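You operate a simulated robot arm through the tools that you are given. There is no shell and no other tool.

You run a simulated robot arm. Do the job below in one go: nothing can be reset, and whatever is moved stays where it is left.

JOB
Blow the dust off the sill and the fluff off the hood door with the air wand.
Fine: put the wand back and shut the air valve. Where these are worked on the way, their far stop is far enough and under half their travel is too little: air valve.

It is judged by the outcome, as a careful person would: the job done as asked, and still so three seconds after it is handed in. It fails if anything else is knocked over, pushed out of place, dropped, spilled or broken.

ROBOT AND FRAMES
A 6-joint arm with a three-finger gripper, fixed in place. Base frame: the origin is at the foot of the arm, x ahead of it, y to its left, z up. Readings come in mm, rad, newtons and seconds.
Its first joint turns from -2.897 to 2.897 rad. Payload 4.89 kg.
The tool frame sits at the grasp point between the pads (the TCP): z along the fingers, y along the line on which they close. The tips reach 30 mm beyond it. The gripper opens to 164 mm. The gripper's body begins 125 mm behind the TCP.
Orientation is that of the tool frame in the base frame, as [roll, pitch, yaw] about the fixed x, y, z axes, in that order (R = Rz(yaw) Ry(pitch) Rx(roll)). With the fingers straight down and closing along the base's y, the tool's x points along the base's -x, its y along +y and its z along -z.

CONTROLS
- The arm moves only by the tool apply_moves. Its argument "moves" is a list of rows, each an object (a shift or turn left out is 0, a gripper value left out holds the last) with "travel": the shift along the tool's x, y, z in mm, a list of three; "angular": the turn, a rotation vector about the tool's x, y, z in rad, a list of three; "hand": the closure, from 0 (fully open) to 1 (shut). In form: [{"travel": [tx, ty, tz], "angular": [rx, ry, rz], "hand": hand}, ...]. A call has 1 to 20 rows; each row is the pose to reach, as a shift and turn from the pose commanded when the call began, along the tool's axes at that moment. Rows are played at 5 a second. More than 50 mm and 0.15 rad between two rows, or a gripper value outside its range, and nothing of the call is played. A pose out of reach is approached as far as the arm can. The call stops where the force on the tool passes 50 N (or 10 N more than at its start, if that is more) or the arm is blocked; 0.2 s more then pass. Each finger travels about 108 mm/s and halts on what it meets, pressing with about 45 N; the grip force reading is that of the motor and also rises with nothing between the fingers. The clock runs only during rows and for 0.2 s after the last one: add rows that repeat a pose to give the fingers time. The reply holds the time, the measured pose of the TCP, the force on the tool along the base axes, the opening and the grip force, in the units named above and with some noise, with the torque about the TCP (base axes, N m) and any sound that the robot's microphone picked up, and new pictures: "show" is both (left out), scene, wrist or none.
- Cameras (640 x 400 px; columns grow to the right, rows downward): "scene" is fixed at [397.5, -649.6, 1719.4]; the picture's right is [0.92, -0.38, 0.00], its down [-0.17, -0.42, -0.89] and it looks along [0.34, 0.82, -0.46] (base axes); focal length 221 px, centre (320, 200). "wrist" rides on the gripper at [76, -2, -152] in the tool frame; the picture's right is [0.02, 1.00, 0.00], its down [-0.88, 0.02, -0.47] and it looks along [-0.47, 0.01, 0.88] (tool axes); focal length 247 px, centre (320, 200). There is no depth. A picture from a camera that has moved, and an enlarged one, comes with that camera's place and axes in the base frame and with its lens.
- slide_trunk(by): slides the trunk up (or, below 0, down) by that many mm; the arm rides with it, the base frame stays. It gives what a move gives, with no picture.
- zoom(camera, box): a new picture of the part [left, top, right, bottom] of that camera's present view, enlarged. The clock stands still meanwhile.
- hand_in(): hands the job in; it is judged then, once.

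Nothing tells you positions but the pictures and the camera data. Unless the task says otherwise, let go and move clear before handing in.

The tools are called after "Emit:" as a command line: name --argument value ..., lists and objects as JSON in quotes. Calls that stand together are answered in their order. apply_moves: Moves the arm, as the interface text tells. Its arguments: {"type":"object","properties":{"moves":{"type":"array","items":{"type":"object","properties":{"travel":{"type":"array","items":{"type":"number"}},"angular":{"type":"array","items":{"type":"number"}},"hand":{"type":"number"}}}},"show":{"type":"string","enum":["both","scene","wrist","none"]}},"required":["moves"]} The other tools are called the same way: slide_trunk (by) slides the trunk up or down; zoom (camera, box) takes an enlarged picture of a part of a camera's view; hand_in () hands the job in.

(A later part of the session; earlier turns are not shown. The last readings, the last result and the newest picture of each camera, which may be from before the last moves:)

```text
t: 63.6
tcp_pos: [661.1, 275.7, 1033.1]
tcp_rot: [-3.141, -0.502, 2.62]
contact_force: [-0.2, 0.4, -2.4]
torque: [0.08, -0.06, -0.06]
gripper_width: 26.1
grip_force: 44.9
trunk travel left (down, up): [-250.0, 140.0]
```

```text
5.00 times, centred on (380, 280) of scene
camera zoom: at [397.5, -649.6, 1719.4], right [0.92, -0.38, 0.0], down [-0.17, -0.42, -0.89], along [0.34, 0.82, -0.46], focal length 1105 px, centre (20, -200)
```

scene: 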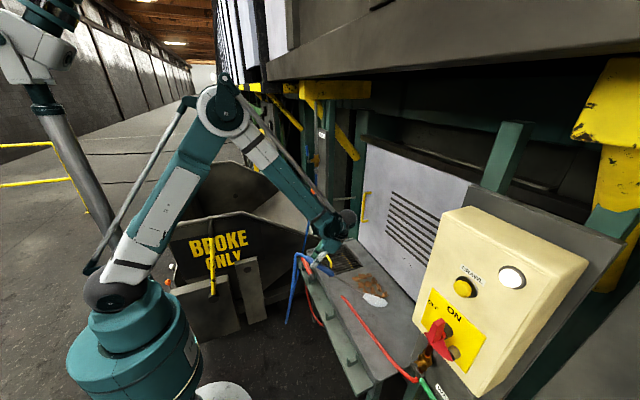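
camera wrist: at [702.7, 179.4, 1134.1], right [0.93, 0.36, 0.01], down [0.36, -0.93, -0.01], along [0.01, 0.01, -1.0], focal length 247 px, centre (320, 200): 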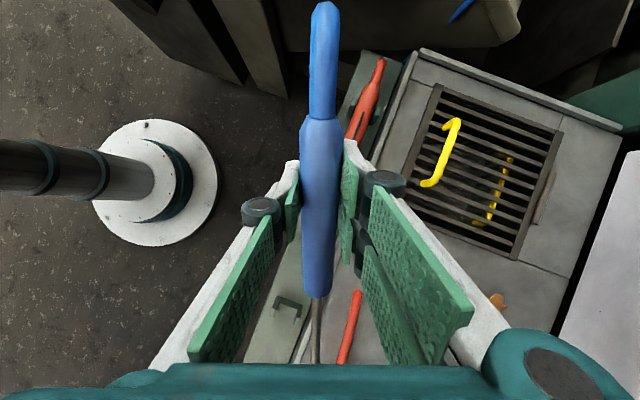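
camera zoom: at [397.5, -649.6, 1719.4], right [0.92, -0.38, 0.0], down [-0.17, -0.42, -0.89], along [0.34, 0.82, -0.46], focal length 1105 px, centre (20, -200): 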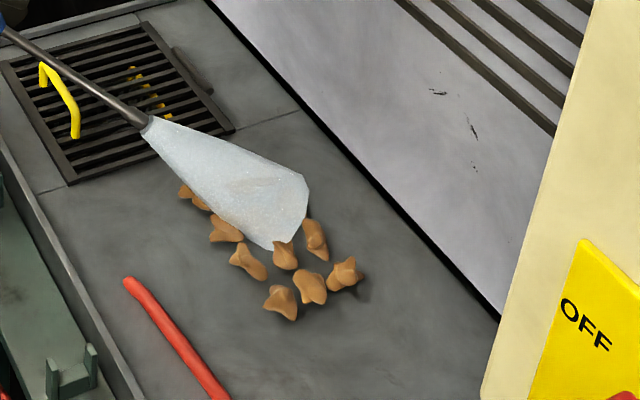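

The brown lumps are stuck fast and are not loose dust, so I'll leave them. The white dust and the door fluff are gone. I'll level the wand and swing it back over its holder.

Emit:
apply_moves --moves '[{"angular": [0, -0.125, 0], "hand": 1}, {"angular": [0, -0.25, 0], "hand": 1}, {"angular": [0, -0.375, 0], "hand": 1}, {"angular": [0, -0.5, 0], "hand": 1}, {"angular": [0, -0.5, 0], "hand": 1}]' --show "both"

Emit:
zoom --camera "scene" --box '[300, 170, 460, 350]'

```text
t: 64.8
tcp_pos: [661.9, 274.8, 1035.5]
tcp_rot: [-3.14, 0.0, 2.619]
contact_force: [0.0, -0.1, -2.6]
torque: [0.08, 0.13, -0.01]
gripper_width: 26.0
grip_force: 44.8
trunk travel left (down, up): [-250.0, 140.0]
camera wrist: at [594.8, 311.0, 1186.2], right [0.48, 0.88, 0.0], down [0.77, -0.42, 0.47], along [0.41, -0.23, -0.88], focal length 247 px, centre (320, 200)
```

scene: 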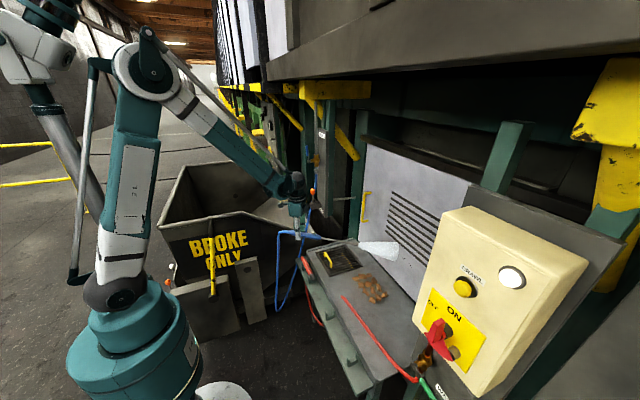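
wrist: 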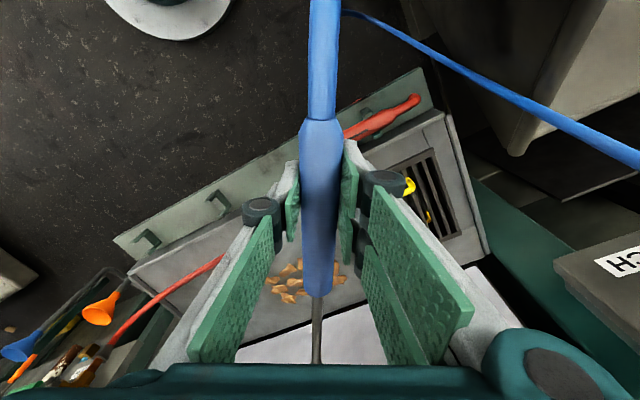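

```text
2.22 times, centred on (380, 260) of scene
camera zoom: at [397.5, -649.6, 1719.4], right [0.92, -0.38, 0.0], down [-0.17, -0.42, -0.89], along [0.34, 0.82, -0.46], focal length 491 px, centre (187, 67)
```

zoom: 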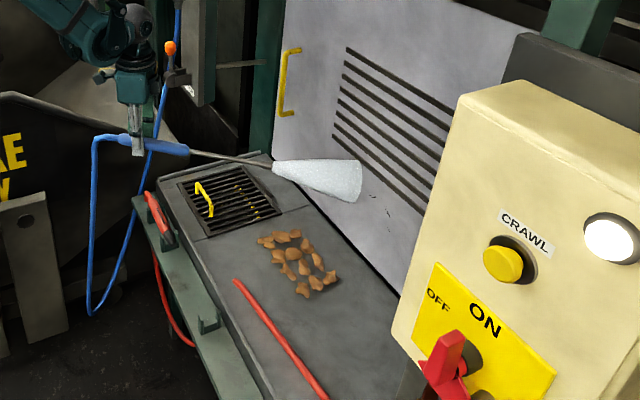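

The door and sill are clear of fluff and white dust. I'll swing the wand round to point along -y, above its holder.

Emit:
apply_moves --moves '[{"travel": [-20.6, -19.2, 4], "angular": [0, 0, 0.131], "hand": 1}, {"travel": [-41.3, -38.5, 8], "angular": [0, 0, 0.262], "hand": 1}, {"travel": [-62, -57.8, 15], "angular": [0, 0, 0.393], "hand": 1}, {"travel": [-82.6, -77, 25], "angular": [0, 0, 0.524], "hand": 1}, {"travel": [-103.2, -96.2, 40], "angular": [0, 0, 0.654], "hand": 1}, {"travel": [-123.9, -115.5, 60], "angular": [0, 0, 0.785], "hand": 1}, {"travel": [-144.6, -134.8, 80], "angular": [0, 0, 0.916], "hand": 1}, {"travel": [-165.2, -154, 103], "angular": [0, 0, 1.047], "hand": 1}, {"travel": [-165.2, -154, 103], "angular": [0, 0, 1.047], "hand": 1}]' --show "both"

Emit:
zoom --camera "scene" --box '[290, 220, 430, 370]'

Emit:
zoom --camera "wrist" --box '[220, 60, 420, 400]'

```text
t: 66.8
tcp_pos: [729.6, 58.4, 933.1]
tcp_rot: [-3.14, -0.001, 1.571]
contact_force: [0.8, -0.5, -3.3]
torque: [0.29, 0.11, -0.02]
gripper_width: 26.1
grip_force: 44.8
trunk travel left (down, up): [-250.0, 140.0]
camera wrist: at [727.4, 134.1, 1085.4], right [1.0, 0.02, 0.0], down [0.02, -0.88, 0.47], along [0.01, -0.47, -0.88], focal length 247 px, centre (320, 200)
```

scene: 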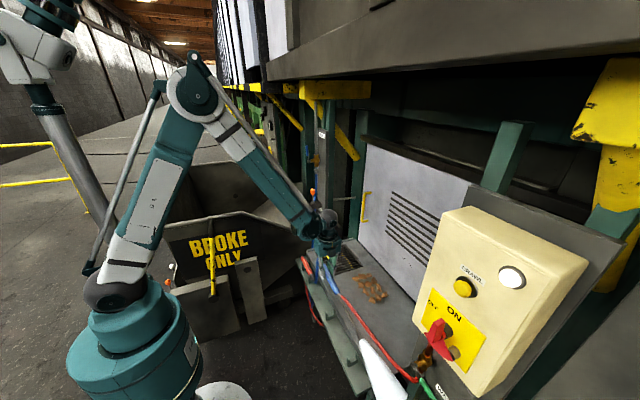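
wrist: 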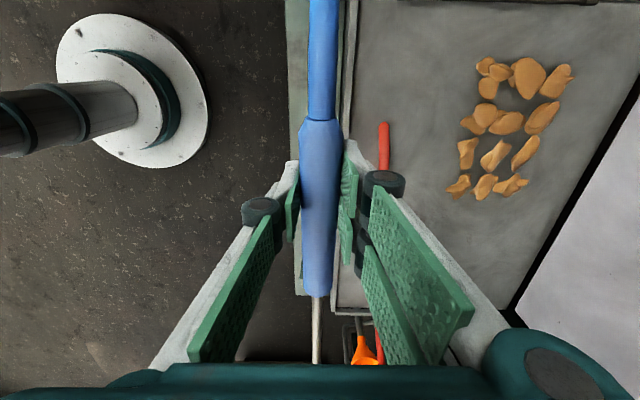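

```text
2.67 times, centred on (360, 295) of scene
camera zoom: at [397.5, -649.6, 1719.4], right [0.92, -0.38, 0.0], down [-0.17, -0.42, -0.89], along [0.34, 0.82, -0.46], focal length 589 px, centre (213, -53)
```

zoom: 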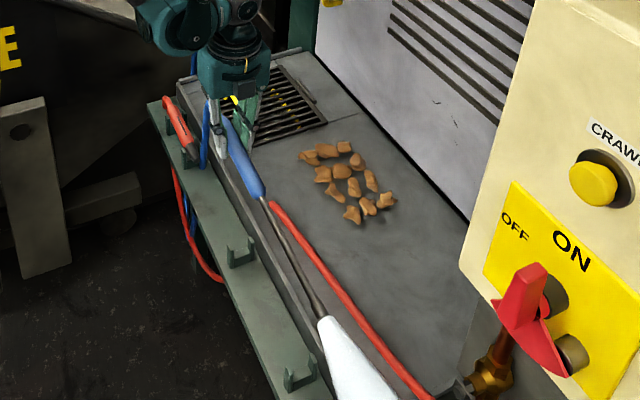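

```text
1.18 times, centred on (320, 230) of wrist
camera zoom: at [727.4, 134.1, 1085.4], right [1.0, 0.02, 0.0], down [0.02, -0.88, 0.47], along [0.01, -0.47, -0.88], focal length 291 px, centre (320, 165)
```

zoom: 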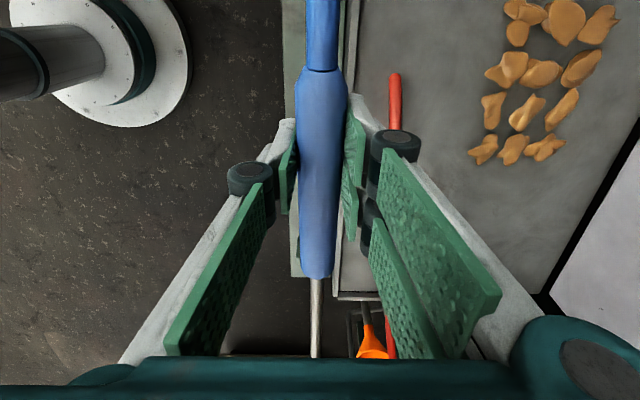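

The wand has drooped about 5° tip-down in the grip since lift-off, so I'll tilt the tool back by that amount. I'll also raise the trunk a little for more reach margin close in.

Emit:
slide_trunk --by 80

```text
t: 68.0
tcp_pos: [728.7, 58.5, 1013.6]
tcp_rot: [-3.141, 0.0, 1.573]
contact_force: [-0.3, -0.2, -3.1]
torque: [0.21, 0.01, 0.02]
gripper_width: 25.8
grip_force: 44.9
trunk travel left (down, up): [-330.0, 60.0]
```

Emit:
apply_moves --moves '[{"travel": [-1, -1.1, 36], "angular": [0, -0.015, 0], "hand": 1}, {"travel": [-2, -2.2, 72], "angular": [0, -0.03, 0], "hand": 1}, {"travel": [-3, -3.4, 108], "angular": [0, -0.046, 0], "hand": 1}, {"travel": [-4, -4.5, 144], "angular": [0, -0.061, 0], "hand": 1}, {"travel": [-5, -5.6, 180], "angular": [0, -0.077, 0], "hand": 1}, {"travel": [-6.1, -6.7, 213.6], "angular": [0, -0.092, 0], "hand": 1}, {"travel": [-6.1, -6.7, 213.6], "angular": [0, -0.092, 0], "hand": 1}]' --show "both"

Emit:
zoom --camera "scene" --box '[300, 240, 420, 370]'

Emit:
zoom --camera "wrist" --box '[240, 180, 400, 400]'

```text
t: 69.6
tcp_pos: [728.5, 54.6, 804.2]
tcp_rot: [-3.138, 0.093, 1.573]
contact_force: [1.0, -0.3, -3.3]
torque: [0.2, 0.09, 0.01]
gripper_width: 26.1
grip_force: 44.8
out of reach, approached as far as the arm can: row 6, 7
trunk travel left (down, up): [-330.0, 60.0]
camera wrist: at [727.0, 144.9, 948.3], right [1.0, 0.02, -0.01], down [0.02, -0.83, 0.55], along [0.01, -0.55, -0.83], focal length 247 px, centre (320, 200)
```

scene: 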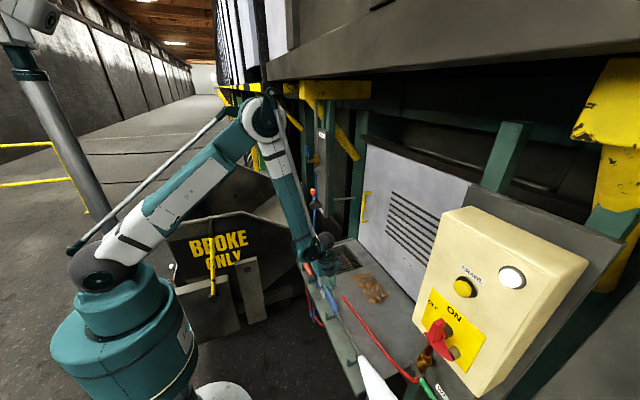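
wrist: 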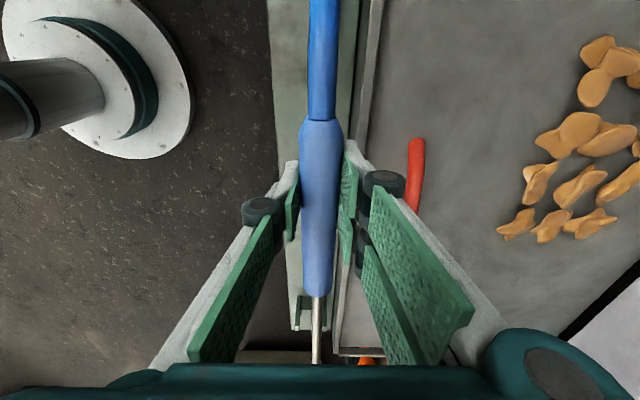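

```text
3.08 times, centred on (360, 305) of scene
camera zoom: at [397.5, -649.6, 1719.4], right [0.92, -0.38, 0.0], down [-0.17, -0.42, -0.89], along [0.34, 0.82, -0.46], focal length 680 px, centre (197, -123)
```

zoom: 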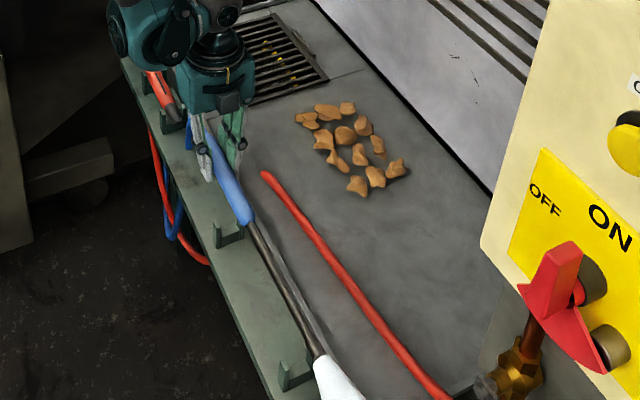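

```text
1.82 times, centred on (320, 290) of wrist
camera zoom: at [727.0, 144.9, 948.3], right [1.0, 0.02, -0.01], down [0.02, -0.83, 0.55], along [0.01, -0.55, -0.83], focal length 449 px, centre (320, 36)
```

zoom: 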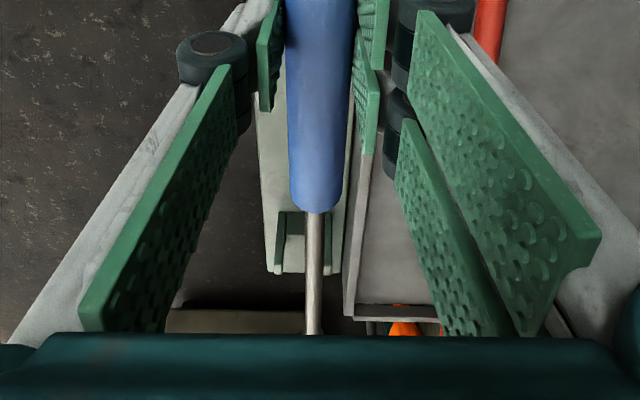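

Raising the trunk made the near reach worse, so I'll lift the arm and slide the trunk down instead.

Emit:
apply_moves --moves '[{"travel": [-3.7, 3, -40], "hand": 1}, {"travel": [-7.4, 5, -80], "hand": 1}, {"travel": [-11, 6, -120], "hand": 1}, {"travel": [-14.8, 6, -160], "hand": 1}, {"travel": [-18.5, 6, -200], "hand": 1}, {"travel": [-22.1, 6, -239], "hand": 1}, {"travel": [-22.1, 6, -239], "hand": 1}]' --show "none"

Emit:
slide_trunk --by -150

```text
t: 71.2
tcp_pos: [735.1, 52.9, 1045.7]
tcp_rot: [-3.14, 0.094, 1.574]
contact_force: [-1.2, -0.5, -2.9]
torque: [0.21, -0.16, 0.05]
gripper_width: 25.9
grip_force: 45.8
trunk travel left (down, up): [-330.0, 60.0]
```

```text
t: 72.9
tcp_pos: [733.5, 53.9, 896.7]
tcp_rot: [-3.14, 0.092, 1.574]
contact_force: [-0.2, 0.2, -3.5]
torque: [0.24, -0.01, 0.01]
gripper_width: 25.9
grip_force: 44.8
trunk travel left (down, up): [-180.0, 210.0]
```

Emit:
apply_moves --moves '[{"travel": [2.8, -3.8, 35.5], "hand": 1}, {"travel": [5.5, -7.7, 71], "hand": 1}, {"travel": [8.3, -11.5, 106.4], "hand": 1}, {"travel": [8.3, -11.5, 106.4], "hand": 1}, {"travel": [8.3, -11.5, 106.4], "hand": 1}]' --show "both"

Emit:
zoom --camera "scene" --box '[300, 240, 420, 370]'

Emit:
zoom --camera "wrist" --box '[240, 180, 400, 400]'

```text
t: 74.1
tcp_pos: [724.1, 50.8, 788.8]
tcp_rot: [-3.138, 0.094, 1.572]
contact_force: [0.5, -0.4, -3.8]
torque: [0.19, 0.07, -0.02]
gripper_width: 25.9
grip_force: 45.0
trunk travel left (down, up): [-180.0, 210.0]
camera wrist: at [722.8, 141.0, 931.9], right [1.0, 0.02, 0.0], down [0.02, -0.83, 0.55], along [0.01, -0.55, -0.83], focal length 247 px, centre (320, 200)
```

scene: 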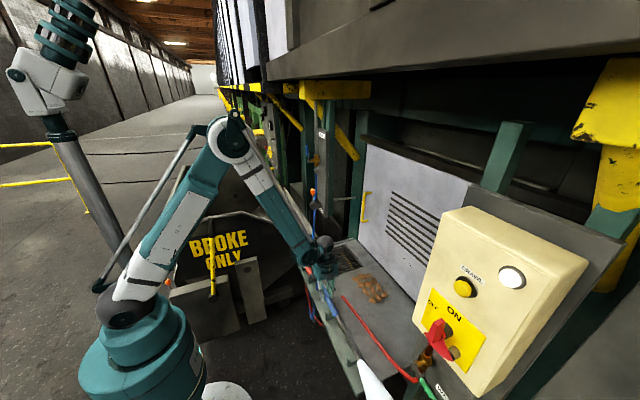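
wrist: 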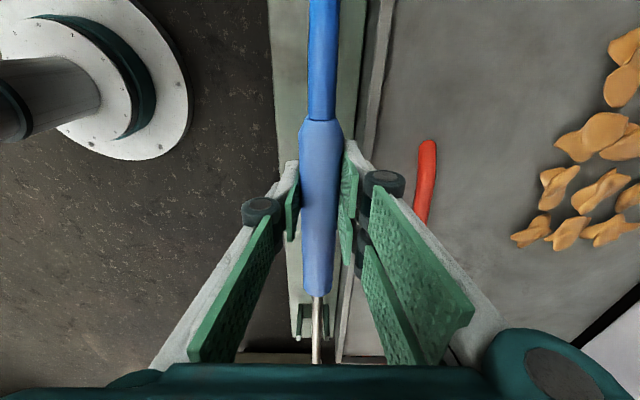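

```text
3.08 times, centred on (360, 305) of scene
camera zoom: at [397.5, -649.6, 1719.4], right [0.92, -0.38, 0.0], down [-0.17, -0.42, -0.89], along [0.34, 0.82, -0.46], focal length 680 px, centre (197, -123)
```

zoom: 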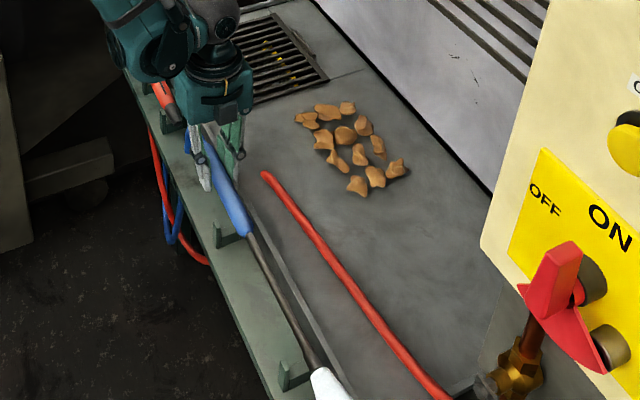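

```text
1.82 times, centred on (320, 290) of wrist
camera zoom: at [722.8, 141.0, 931.9], right [1.0, 0.02, 0.0], down [0.02, -0.83, 0.55], along [0.01, -0.55, -0.83], focal length 449 px, centre (320, 36)
```

zoom: 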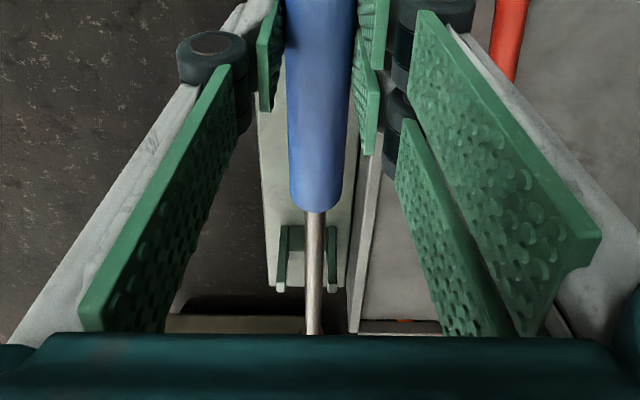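

The clip centre is at x ≈ 720 and the wand is now at about 724–725. I'll correct x and continue down carefully.

Emit:
apply_moves --moves '[{"travel": [2, -2, 8], "hand": 1}, {"travel": [3, -3.7, 16], "hand": 1}, {"travel": [3.8, -3.9, 24], "hand": 1}, {"travel": [3.8, -3.9, 24], "hand": 1}]' --show "wrist"

Emit:
zoom --camera "scene" --box '[310, 250, 390, 350]'

Emit:
zoom --camera "wrist" --box '[270, 240, 370, 380]'

```text
t: 75.1
tcp_pos: [720.6, 53.9, 763.7]
tcp_rot: [-3.14, 0.093, 1.573]
contact_force: [0.2, -0.9, -2.8]
torque: [0.22, 0.02, 0.04]
gripper_width: 26.2
grip_force: 44.6
trunk travel left (down, up): [-180.0, 210.0]
camera wrist: at [718.5, 143.7, 907.4], right [1.0, 0.02, 0.0], down [0.02, -0.83, 0.55], along [0.01, -0.55, -0.83], focal length 247 px, centre (320, 200)
```

wrist: 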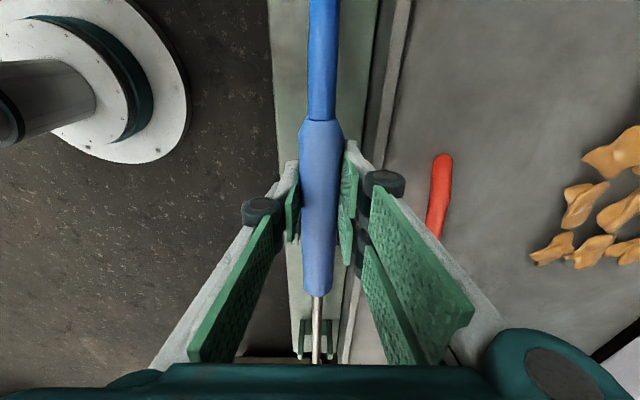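

```text
4.00 times, centred on (350, 300) of scene
camera zoom: at [397.5, -649.6, 1719.4], right [0.92, -0.38, 0.0], down [-0.17, -0.42, -0.89], along [0.34, 0.82, -0.46], focal length 884 px, centre (200, -200)
```

zoom: 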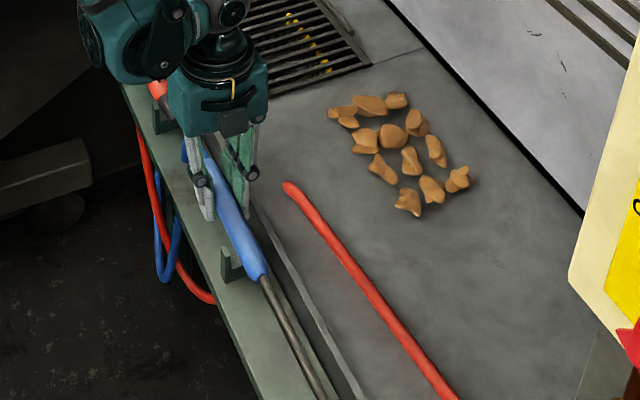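

```text
2.86 times, centred on (320, 310) of wrist
camera zoom: at [718.5, 143.7, 907.4], right [1.0, 0.02, 0.0], down [0.02, -0.83, 0.55], along [0.01, -0.55, -0.83], focal length 706 px, centre (320, -114)
```

zoom: 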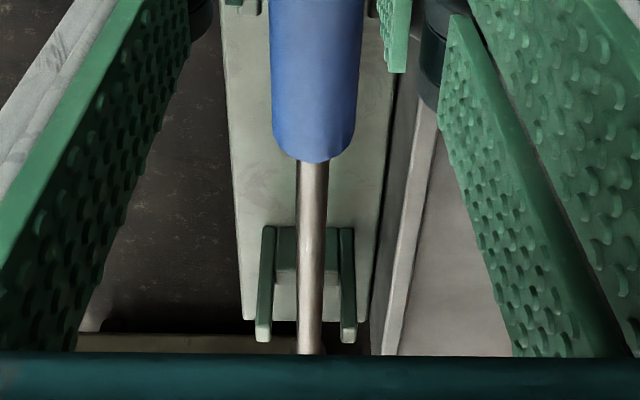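

The lance and handle are centred over both clips. I'll lower the last 30 mm slowly.

Emit:
apply_moves --moves '[{"travel": [0.4, 0, 8], "hand": 1}, {"travel": [0.7, 0, 15], "hand": 1}, {"travel": [1, 0, 20], "hand": 1}, {"travel": [1.2, 0, 25], "hand": 1}, {"travel": [1.3, 0, 29], "hand": 1}, {"travel": [1.3, 0, 29], "hand": 1}]' --show "wrist"

Emit:
zoom --camera "scene" --box '[310, 250, 390, 350]'

Emit:
zoom --camera "wrist" --box '[270, 200, 370, 380]'

```text
t: 76.5
tcp_pos: [719.8, 52.1, 735.7]
tcp_rot: [3.141, 0.092, 1.572]
contact_force: [6.0, 0.1, 21.7]
torque: [-1.52, -0.14, 0.36]
gripper_width: 26.1
grip_force: 45.1
trunk travel left (down, up): [-180.0, 210.0]
camera wrist: at [717.6, 142.2, 879.8], right [1.0, 0.02, 0.0], down [0.02, -0.83, 0.55], along [0.01, -0.55, -0.83], focal length 247 px, centre (320, 200)
```

wrist: 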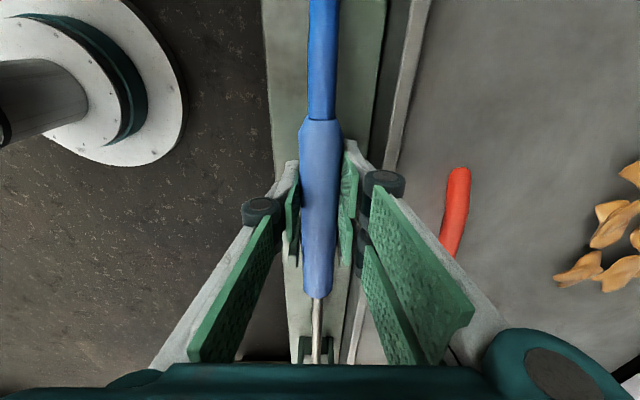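

```text
4.00 times, centred on (350, 300) of scene
camera zoom: at [397.5, -649.6, 1719.4], right [0.92, -0.38, 0.0], down [-0.17, -0.42, -0.89], along [0.34, 0.82, -0.46], focal length 884 px, centre (200, -200)
```

zoom: 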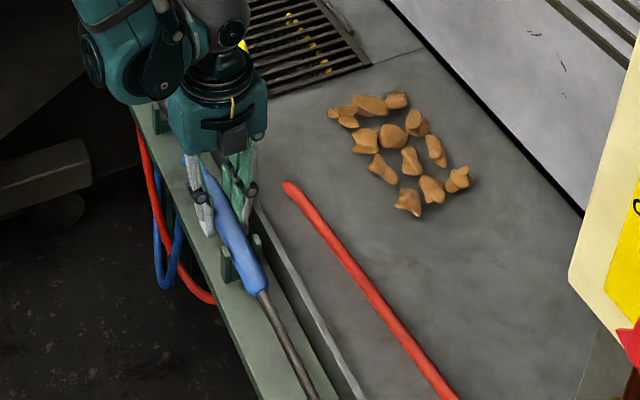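

```text
2.22 times, centred on (320, 290) of wrist
camera zoom: at [717.6, 142.2, 879.8], right [1.0, 0.02, 0.0], down [0.02, -0.83, 0.55], along [0.01, -0.55, -0.83], focal length 549 px, centre (320, 0)
```

zoom: 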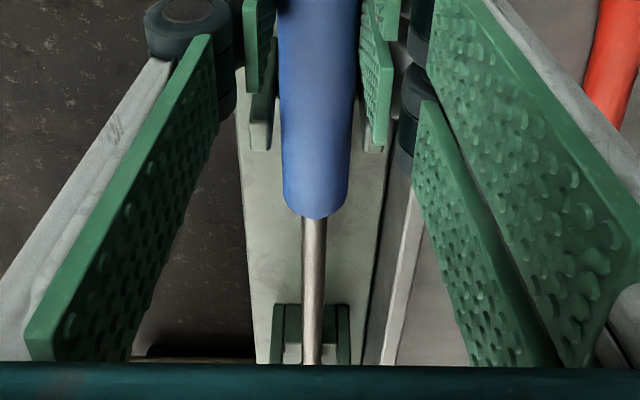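

The handle is resting in its clip (about 22 N upward at the clip position). I'll ease off slightly and open just enough to release.

Emit:
apply_moves --moves '[{"travel": [0, 0, -2], "hand": 1}, {"travel": [0, 0, -2], "hand": 0.95}, {"travel": [0, 0, -2], "hand": 0.85}, {"travel": [0, 0, -2], "hand": 0.75}, {"travel": [0, 0, -2], "hand": 0.72}, {"travel": [0, 0, -2], "hand": 0.72}, {"travel": [0, 0, -2], "hand": 0.72}]' --show "wrist"

Emit:
zoom --camera "scene" --box '[310, 250, 390, 350]'

Emit:
zoom --camera "wrist" --box '[240, 100, 400, 380]'

```text
t: 78.1
tcp_pos: [719.5, 53.3, 737.6]
tcp_rot: [-3.14, 0.092, 1.572]
contact_force: [-3.2, 0.1, 2.2]
torque: [0.05, -0.1, 0.02]
gripper_width: 45.0
grip_force: 0.0
trunk travel left (down, up): [-180.0, 210.0]
camera wrist: at [717.5, 142.3, 881.2], right [1.0, 0.02, 0.0], down [0.02, -0.83, 0.55], along [0.01, -0.55, -0.83], focal length 247 px, centre (320, 200)
```

wrist: 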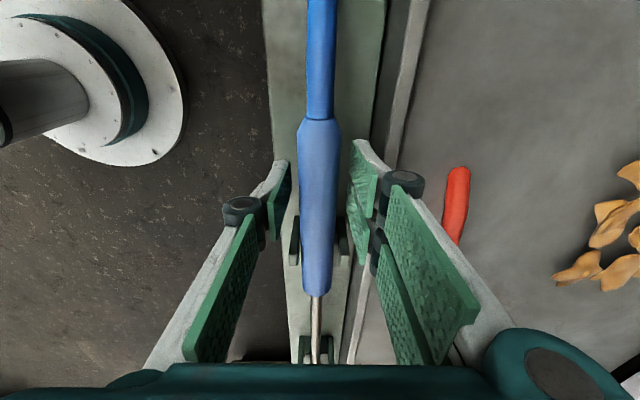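

```text
4.00 times, centred on (350, 300) of scene
camera zoom: at [397.5, -649.6, 1719.4], right [0.92, -0.38, 0.0], down [-0.17, -0.42, -0.89], along [0.34, 0.82, -0.46], focal length 884 px, centre (200, -200)
```

zoom: 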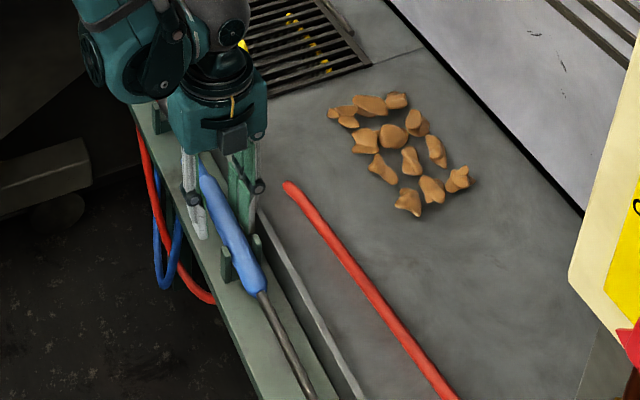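

```text
1.43 times, centred on (320, 240) of wrist
camera zoom: at [717.5, 142.3, 881.2], right [1.0, 0.02, 0.0], down [0.02, -0.83, 0.55], along [0.01, -0.55, -0.83], focal length 353 px, centre (320, 143)
```

zoom: 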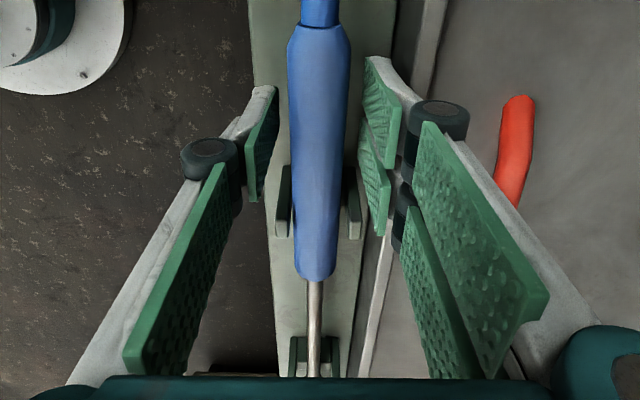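

The wand sits in both clips. I'll lift the gripper straight up and clear.

Emit:
apply_moves --moves '[{"travel": [-0.9, 0, -10], "hand": 0.72}, {"travel": [-2.3, 0, -25], "hand": 0.72}, {"travel": [-4.6, 0, -50], "hand": 0.72}, {"travel": [-8.3, 0, -90], "hand": 0.72}, {"travel": [-12, 3, -130], "hand": 0.6}, {"travel": [-16.5, 6, -170], "hand": 0.5}, {"travel": [-20, 10, -210], "hand": 0.5}, {"travel": [-20, 10, -210], "hand": 0.5}]' --show "both"

Emit:
zoom --camera "scene" --box '[300, 240, 420, 370]'

Emit:
zoom --camera "wrist" --box '[240, 0, 400, 320]'

```text
t: 79.9
tcp_pos: [730.6, 52.4, 948.6]
tcp_rot: [-3.139, 0.092, 1.573]
contact_force: [0.5, 0.5, 0.7]
torque: [0.02, -0.08, 0.01]
gripper_width: 82.0
grip_force: 0.0
trunk travel left (down, up): [-180.0, 210.0]
camera wrist: at [728.2, 142.2, 1092.6], right [1.0, 0.02, 0.0], down [0.02, -0.83, 0.55], along [0.01, -0.55, -0.83], focal length 247 px, centre (320, 200)
```

scene: 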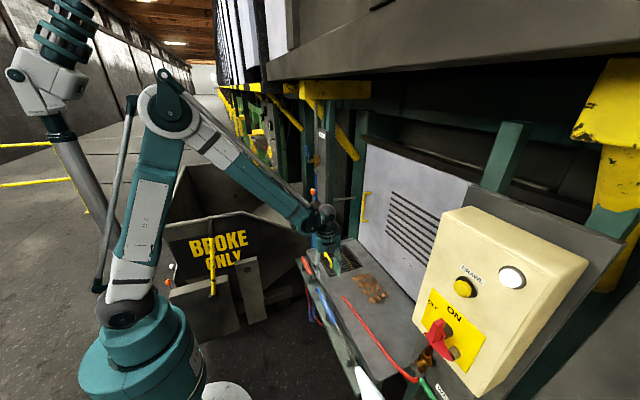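
wrist: 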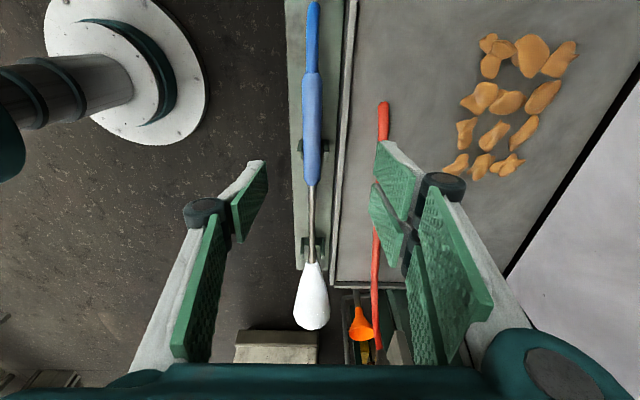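

```text
3.08 times, centred on (360, 305) of scene
camera zoom: at [397.5, -649.6, 1719.4], right [0.92, -0.38, 0.0], down [-0.17, -0.42, -0.89], along [0.34, 0.82, -0.46], focal length 680 px, centre (197, -123)
```

zoom: 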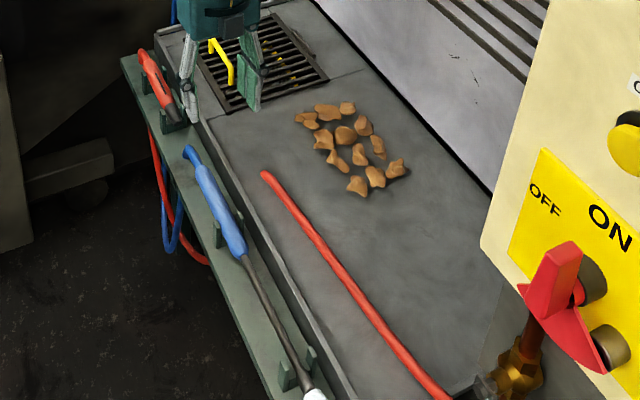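

```text
1.25 times, centred on (320, 160) of wrist
camera zoom: at [728.2, 142.2, 1092.6], right [1.0, 0.02, 0.0], down [0.02, -0.83, 0.55], along [0.01, -0.55, -0.83], focal length 309 px, centre (320, 250)
```

zoom: 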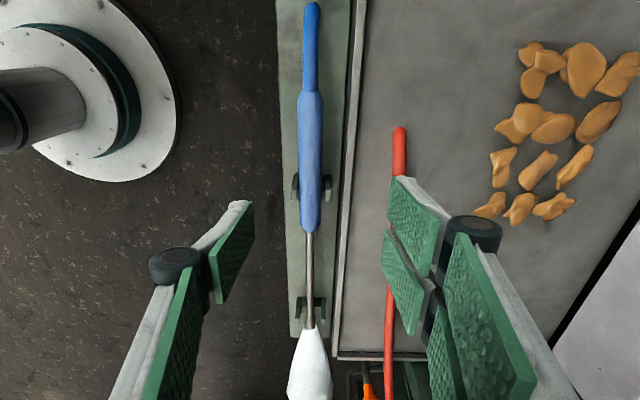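

The wand is back in the holder just as it was. Next I'll return the trunk to its starting height and go back to the air valve to shut it.

Emit:
slide_trunk --by 70

Emit:
apply_moves --moves '[{"travel": [4.2, -10, -27], "angular": [0, 0.031, 0], "hand": 0.5}, {"travel": [8.4, -20, -54], "angular": [0, 0.062, 0], "hand": 0.5}, {"travel": [12.6, -30, -81.5], "angular": [0, 0.092, 0], "hand": 0.5}, {"travel": [12.6, -30, -81.5], "angular": [0, 0.092, 0], "hand": 0.5}]' --show "none"

Emit:
apply_moves --moves '[{"travel": [19, -6.6, -21], "angular": [0, 0, -0.131], "hand": 0.5}, {"travel": [38, -13.2, -42], "angular": [0, 0, -0.262], "hand": 0.5}, {"travel": [56, -20, -63], "angular": [0, 0, -0.393], "hand": 0.5}, {"travel": [75, -26, -84], "angular": [0, 0, -0.524], "hand": 0.5}, {"travel": [94, -33, -105], "angular": [0, 0, -0.654], "hand": 0.5}, {"travel": [113, -40, -126], "angular": [0, 0, -0.785], "hand": 0.5}, {"travel": [132, -46, -147], "angular": [0, 0, -0.916], "hand": 0.5}, {"travel": [151, -53, -168], "angular": [0, 0, -1.047], "hand": 0.6}, {"travel": [170, -59, -188], "angular": [0, 0, -1.178], "hand": 0.7}, {"travel": [188, -66, -209], "angular": [0, 0, -1.309], "hand": 0.8}, {"travel": [207, -73, -230], "angular": [0, 0, -1.44], "hand": 0.9}, {"travel": [226, -79, -251], "angular": [0, 0, -1.571], "hand": 1}, {"travel": [226, -79, -251], "angular": [0, 0, -1.571], "hand": 1}]' --show "scene"

```text
t: 81.0
tcp_pos: [730.0, 52.9, 1017.8]
tcp_rot: [-3.141, 0.094, 1.574]
contact_force: [-0.6, 0.5, 0.0]
torque: [-0.01, 0.01, 0.01]
gripper_width: 82.1
grip_force: 0.1
trunk travel left (down, up): [-250.0, 140.0]
```

```text
t: 82.0
tcp_pos: [701.5, 71.8, 1098.3]
tcp_rot: [3.141, -0.001, 1.572]
contact_force: [-0.5, -0.1, 0.3]
torque: [0.0, -0.14, -0.01]
gripper_width: 82.0
grip_force: 0.0
trunk travel left (down, up): [-250.0, 140.0]
```

```text
t: 84.8
tcp_pos: [619.0, 299.3, 1349.8]
tcp_rot: [3.14, -0.002, -3.137]
contact_force: [-0.5, -0.2, 0.0]
torque: [-0.01, -0.01, 0.03]
gripper_width: 0.0
grip_force: 44.9
trunk travel left (down, up): [-250.0, 140.0]
```

scene: 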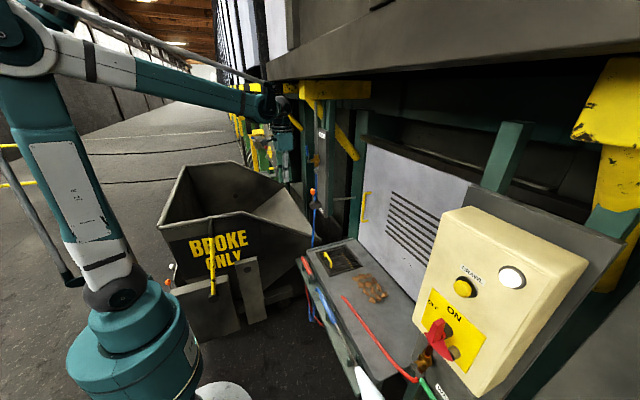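

Emit:
apply_moves --moves '[{"travel": [-1.2, 23, -3.4], "angular": [0, -0.131, 0], "hand": 1}, {"travel": [-2.5, 46, -6.8], "angular": [0, -0.262, 0], "hand": 1}, {"travel": [-3.7, 70, -10.2], "angular": [0, -0.393, 0], "hand": 1}, {"travel": [-5, 93, -13.7], "angular": [0, -0.524, 0], "hand": 1}, {"travel": [-6.2, 116, -17.1], "angular": [0, -0.654, 0], "hand": 1}, {"travel": [-7.5, 140, -20.5], "angular": [0, -0.785, 0], "hand": 1}, {"travel": [-8.7, 163, -23.9], "angular": [0, -0.916, 0], "hand": 1}, {"travel": [-10, 186, -27.3], "angular": [0, -1.047, 0], "hand": 1}, {"travel": [-11.2, 209, -30.7], "angular": [0, -1.178, 0], "hand": 1}, {"travel": [-12.5, 232, -34.2], "angular": [0, -1.309, 0], "hand": 1}, {"travel": [-13.7, 256, -37.6], "angular": [0, -1.44, 0], "hand": 1}, {"travel": [-15, 279, -41], "angular": [0, -1.571, 0], "hand": 1}, {"travel": [-15, 279, -41], "angular": [0, -1.571, 0], "hand": 1}]' --show "both"

Emit:
zoom --camera "scene" --box '[255, 110, 345, 210]'

```text
t: 87.6
tcp_pos: [636.2, 578.5, 1389.0]
tcp_rot: [-1.686, 1.569, -1.683]
contact_force: [1.0, 2.0, -0.7]
torque: [-0.06, -0.09, -0.23]
gripper_width: 0.0
grip_force: 45.2
trunk travel left (down, up): [-250.0, 140.0]
camera wrist: at [483.5, 575.9, 1312.8], right [0.0, 1.0, -0.02], down [-0.47, 0.02, 0.88], along [0.88, 0.01, 0.47], focal length 247 px, centre (320, 200)
```

scene: 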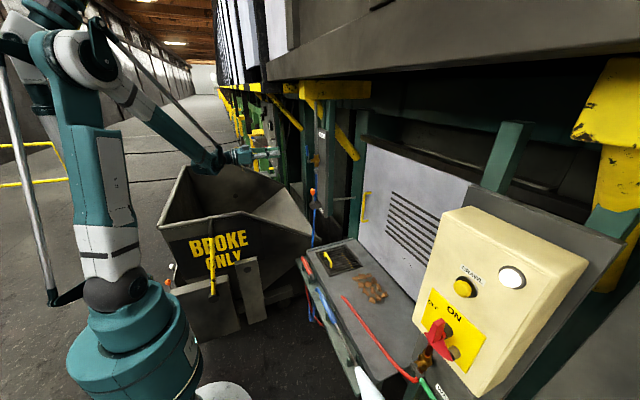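
wrist: 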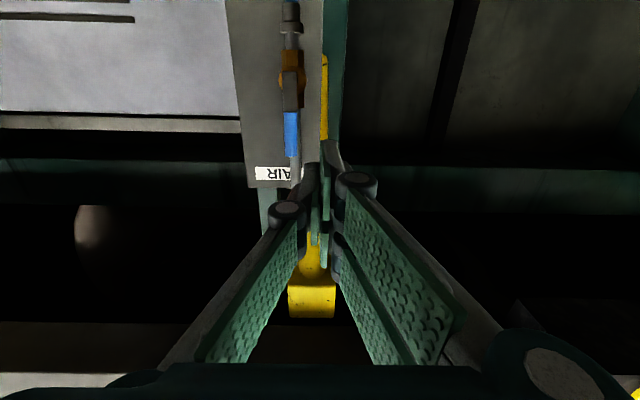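

```text
4.00 times, centred on (300, 160) of scene
camera zoom: at [397.5, -649.6, 1719.4], right [0.92, -0.38, 0.0], down [-0.17, -0.42, -0.89], along [0.34, 0.82, -0.46], focal length 884 px, centre (400, 360)
```

zoom: 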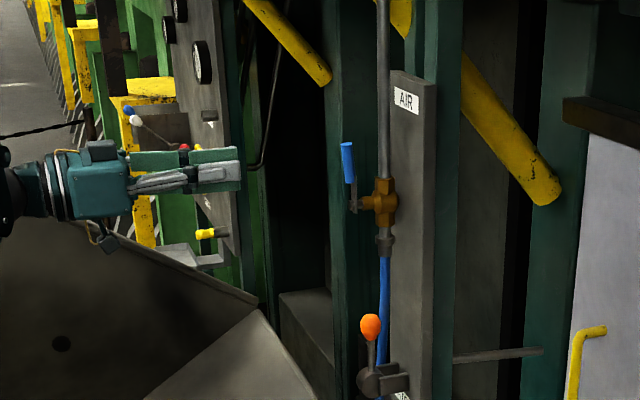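

The fingers are aligned on the far (+y) side of the upright lever. I'll move forward, then push it down along the arc to shut.

Emit:
apply_moves --moves '[{"travel": [0, 0, 38]}, {"travel": [0, 0, 76]}, {"travel": [0, 0, 114]}, {"travel": [0, 0, 149]}, {"travel": [0, 0, 149]}]' --show "none"

Emit:
zoom --camera "scene" --box '[255, 110, 345, 210]'

Emit:
zoom --camera "wrist" --box '[200, 0, 440, 300]'

```text
t: 88.8
tcp_pos: [785.4, 577.6, 1388.5]
tcp_rot: [-2.853, 1.569, -2.85]
contact_force: [1.0, 1.2, 0.0]
torque: [0.03, -0.04, 0.02]
gripper_width: 0.0
grip_force: 45.3
trunk travel left (down, up): [-250.0, 140.0]
```

```text
4.00 times, centred on (300, 160) of scene
camera zoom: at [397.5, -649.6, 1719.4], right [0.92, -0.38, 0.0], down [-0.17, -0.42, -0.89], along [0.34, 0.82, -0.46], focal length 884 px, centre (400, 360)
```

zoom: 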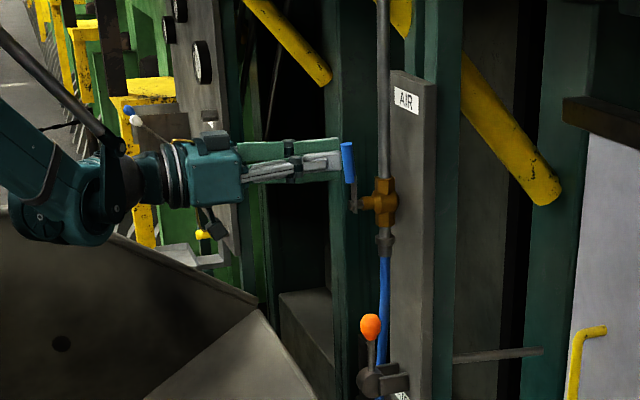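

```text
1.33 times, centred on (320, 150) of wrist
camera zoom: at [632.7, 574.0, 1312.9], right [0.0, 1.0, -0.02], down [-0.47, 0.02, 0.88], along [0.88, 0.01, 0.47], focal length 329 px, centre (320, 267)
```

zoom: 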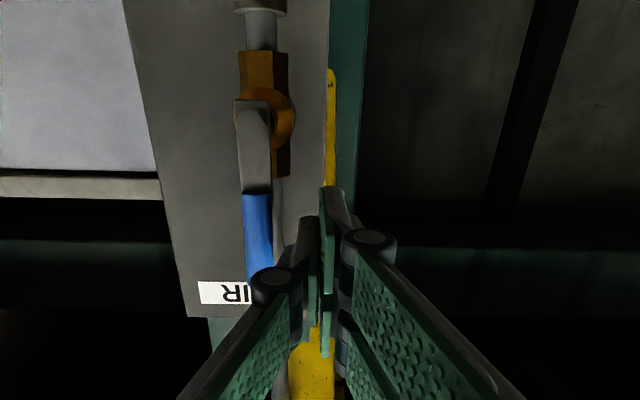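

Emit:
apply_moves --moves '[{"travel": [-1.5, -12.6, 0]}, {"travel": [-2, -20.6, 0]}, {"travel": [-3.5, -28.6, 0]}, {"travel": [-4.5, -36.6, 0]}, {"travel": [-4, -44.6, 0]}, {"travel": [-3, -53.1, 0]}, {"travel": [-0.5, -61.1, 0]}, {"travel": [2.7, -68.6, 0]}, {"travel": [7, -75.6, 0]}, {"travel": [12, -82.1, 0]}, {"travel": [18, -87.8, 0]}, {"travel": [24.6, -92.7, 0]}, {"travel": [31.5, -96.6, 0]}, {"travel": [39.5, -99.6, 0]}, {"travel": [43.5, -100.6, 0]}, {"travel": [46, -100.6, 0]}, {"travel": [47.5, -100.6, 0]}]' --show "both"

Emit:
zoom --camera "scene" --box '[255, 110, 345, 210]'

```text
t: 91.5
tcp_pos: [783.3, 486.1, 1366.3]
tcp_rot: [-0.705, 1.563, -0.697]
contact_force: [-6.6, 0.8, 27.9]
torque: [0.09, -0.53, 0.38]
gripper_width: 0.2
grip_force: 44.9
trunk travel left (down, up): [-250.0, 140.0]
stopped in row 13: the force on the tool passed its limit at 67 N (the readings are from after the stop); the commanded pose is now the measured one
camera wrist: at [631.3, 482.4, 1289.2], right [-0.01, 1.0, -0.03], down [-0.48, 0.02, 0.88], along [0.88, 0.02, 0.48], focal length 247 px, centre (320, 200)
```

scene: 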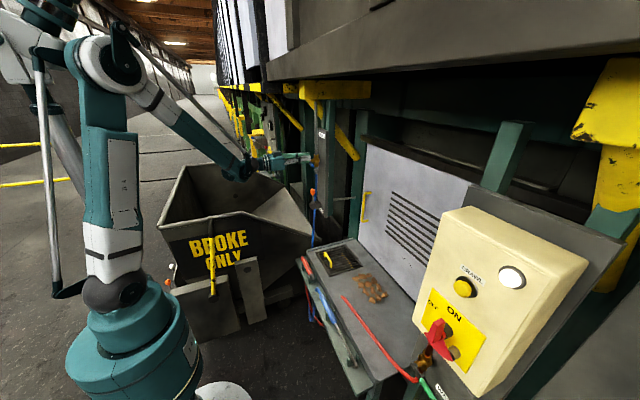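
wrist: 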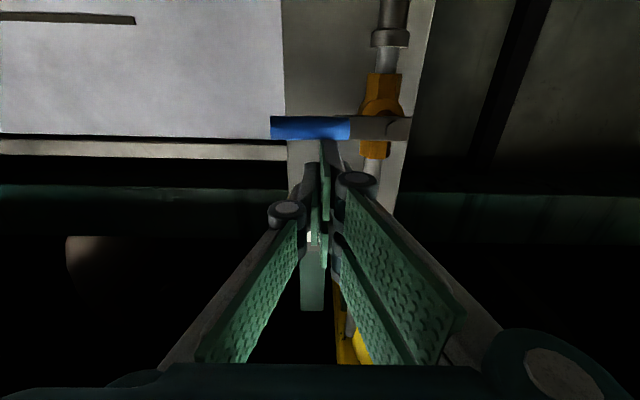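

```text
4.00 times, centred on (300, 160) of scene
camera zoom: at [397.5, -649.6, 1719.4], right [0.92, -0.38, 0.0], down [-0.17, -0.42, -0.89], along [0.34, 0.82, -0.46], focal length 884 px, centre (400, 360)
```

zoom: 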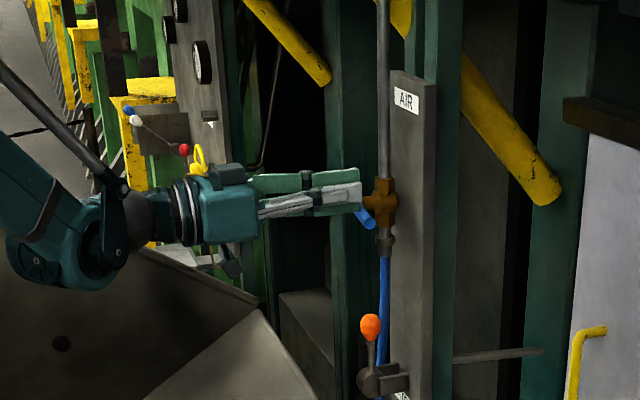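

The lever met its stop, it is horizontal again, and the jet at the wand tip has vanished. I'll back off and check.

Emit:
apply_moves --moves '[{"travel": [-10, 2, 0]}, {"travel": [-20, 4, -5]}, {"travel": [-25, 4, -40]}, {"travel": [-25, 4, -80]}, {"travel": [-25, 4, -120]}, {"travel": [-25, 4, -160]}, {"travel": [-25, 4, -160]}]' --show "both"

Emit:
zoom --camera "scene" --box '[255, 110, 345, 210]'

Emit:
zoom --camera "scene" --box '[290, 230, 430, 400]'

Emit:
zoom --camera "wrist" --box '[240, 40, 440, 220]'

```text
t: 93.1
tcp_pos: [625.7, 490.6, 1389.7]
tcp_rot: [-0.873, 1.566, -0.869]
contact_force: [-0.8, -0.2, -0.2]
torque: [0.0, 0.04, 0.01]
gripper_width: 0.0
grip_force: 44.8
trunk travel left (down, up): [-250.0, 140.0]
camera wrist: at [473.2, 486.7, 1312.9], right [0.0, 1.0, -0.02], down [-0.48, 0.02, 0.88], along [0.88, 0.02, 0.48], focal length 247 px, centre (320, 200)
```

scene: 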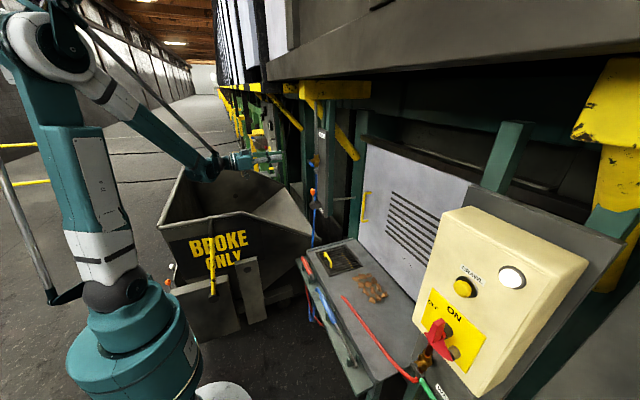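
wrist: 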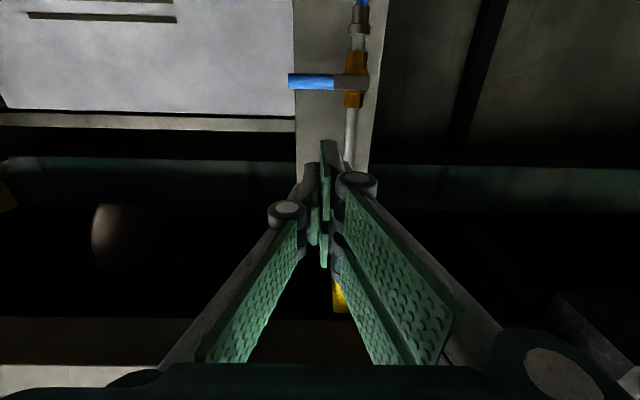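

```text
4.00 times, centred on (300, 160) of scene
camera zoom: at [397.5, -649.6, 1719.4], right [0.92, -0.38, 0.0], down [-0.17, -0.42, -0.89], along [0.34, 0.82, -0.46], focal length 884 px, centre (400, 360)
```

zoom: 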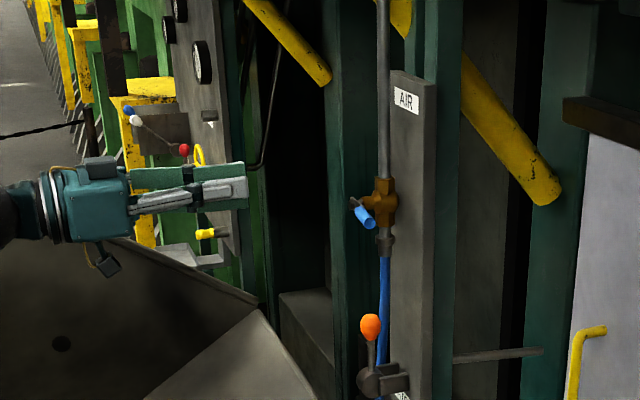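

```text
2.35 times, centred on (360, 315) of scene
camera zoom: at [397.5, -649.6, 1719.4], right [0.92, -0.38, 0.0], down [-0.17, -0.42, -0.89], along [0.34, 0.82, -0.46], focal length 520 px, centre (226, -71)
```

zoom: 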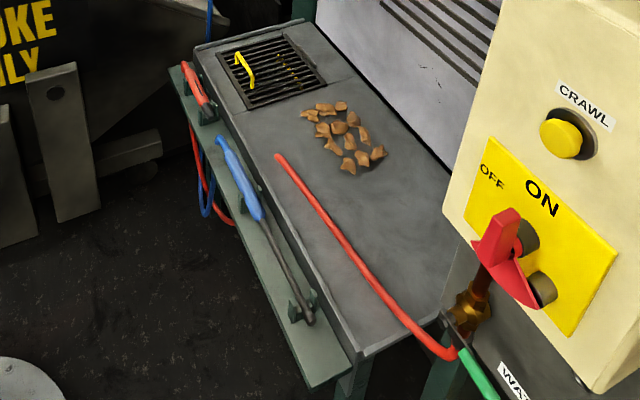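

```text
2.22 times, centred on (340, 130) of wrist
camera zoom: at [473.2, 486.7, 1312.9], right [0.0, 1.0, -0.02], down [-0.48, 0.02, 0.88], along [0.88, 0.02, 0.48], focal length 549 px, centre (276, 356)
```

zoom: 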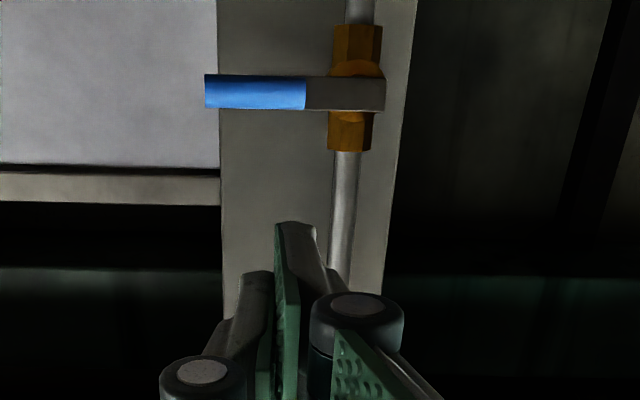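

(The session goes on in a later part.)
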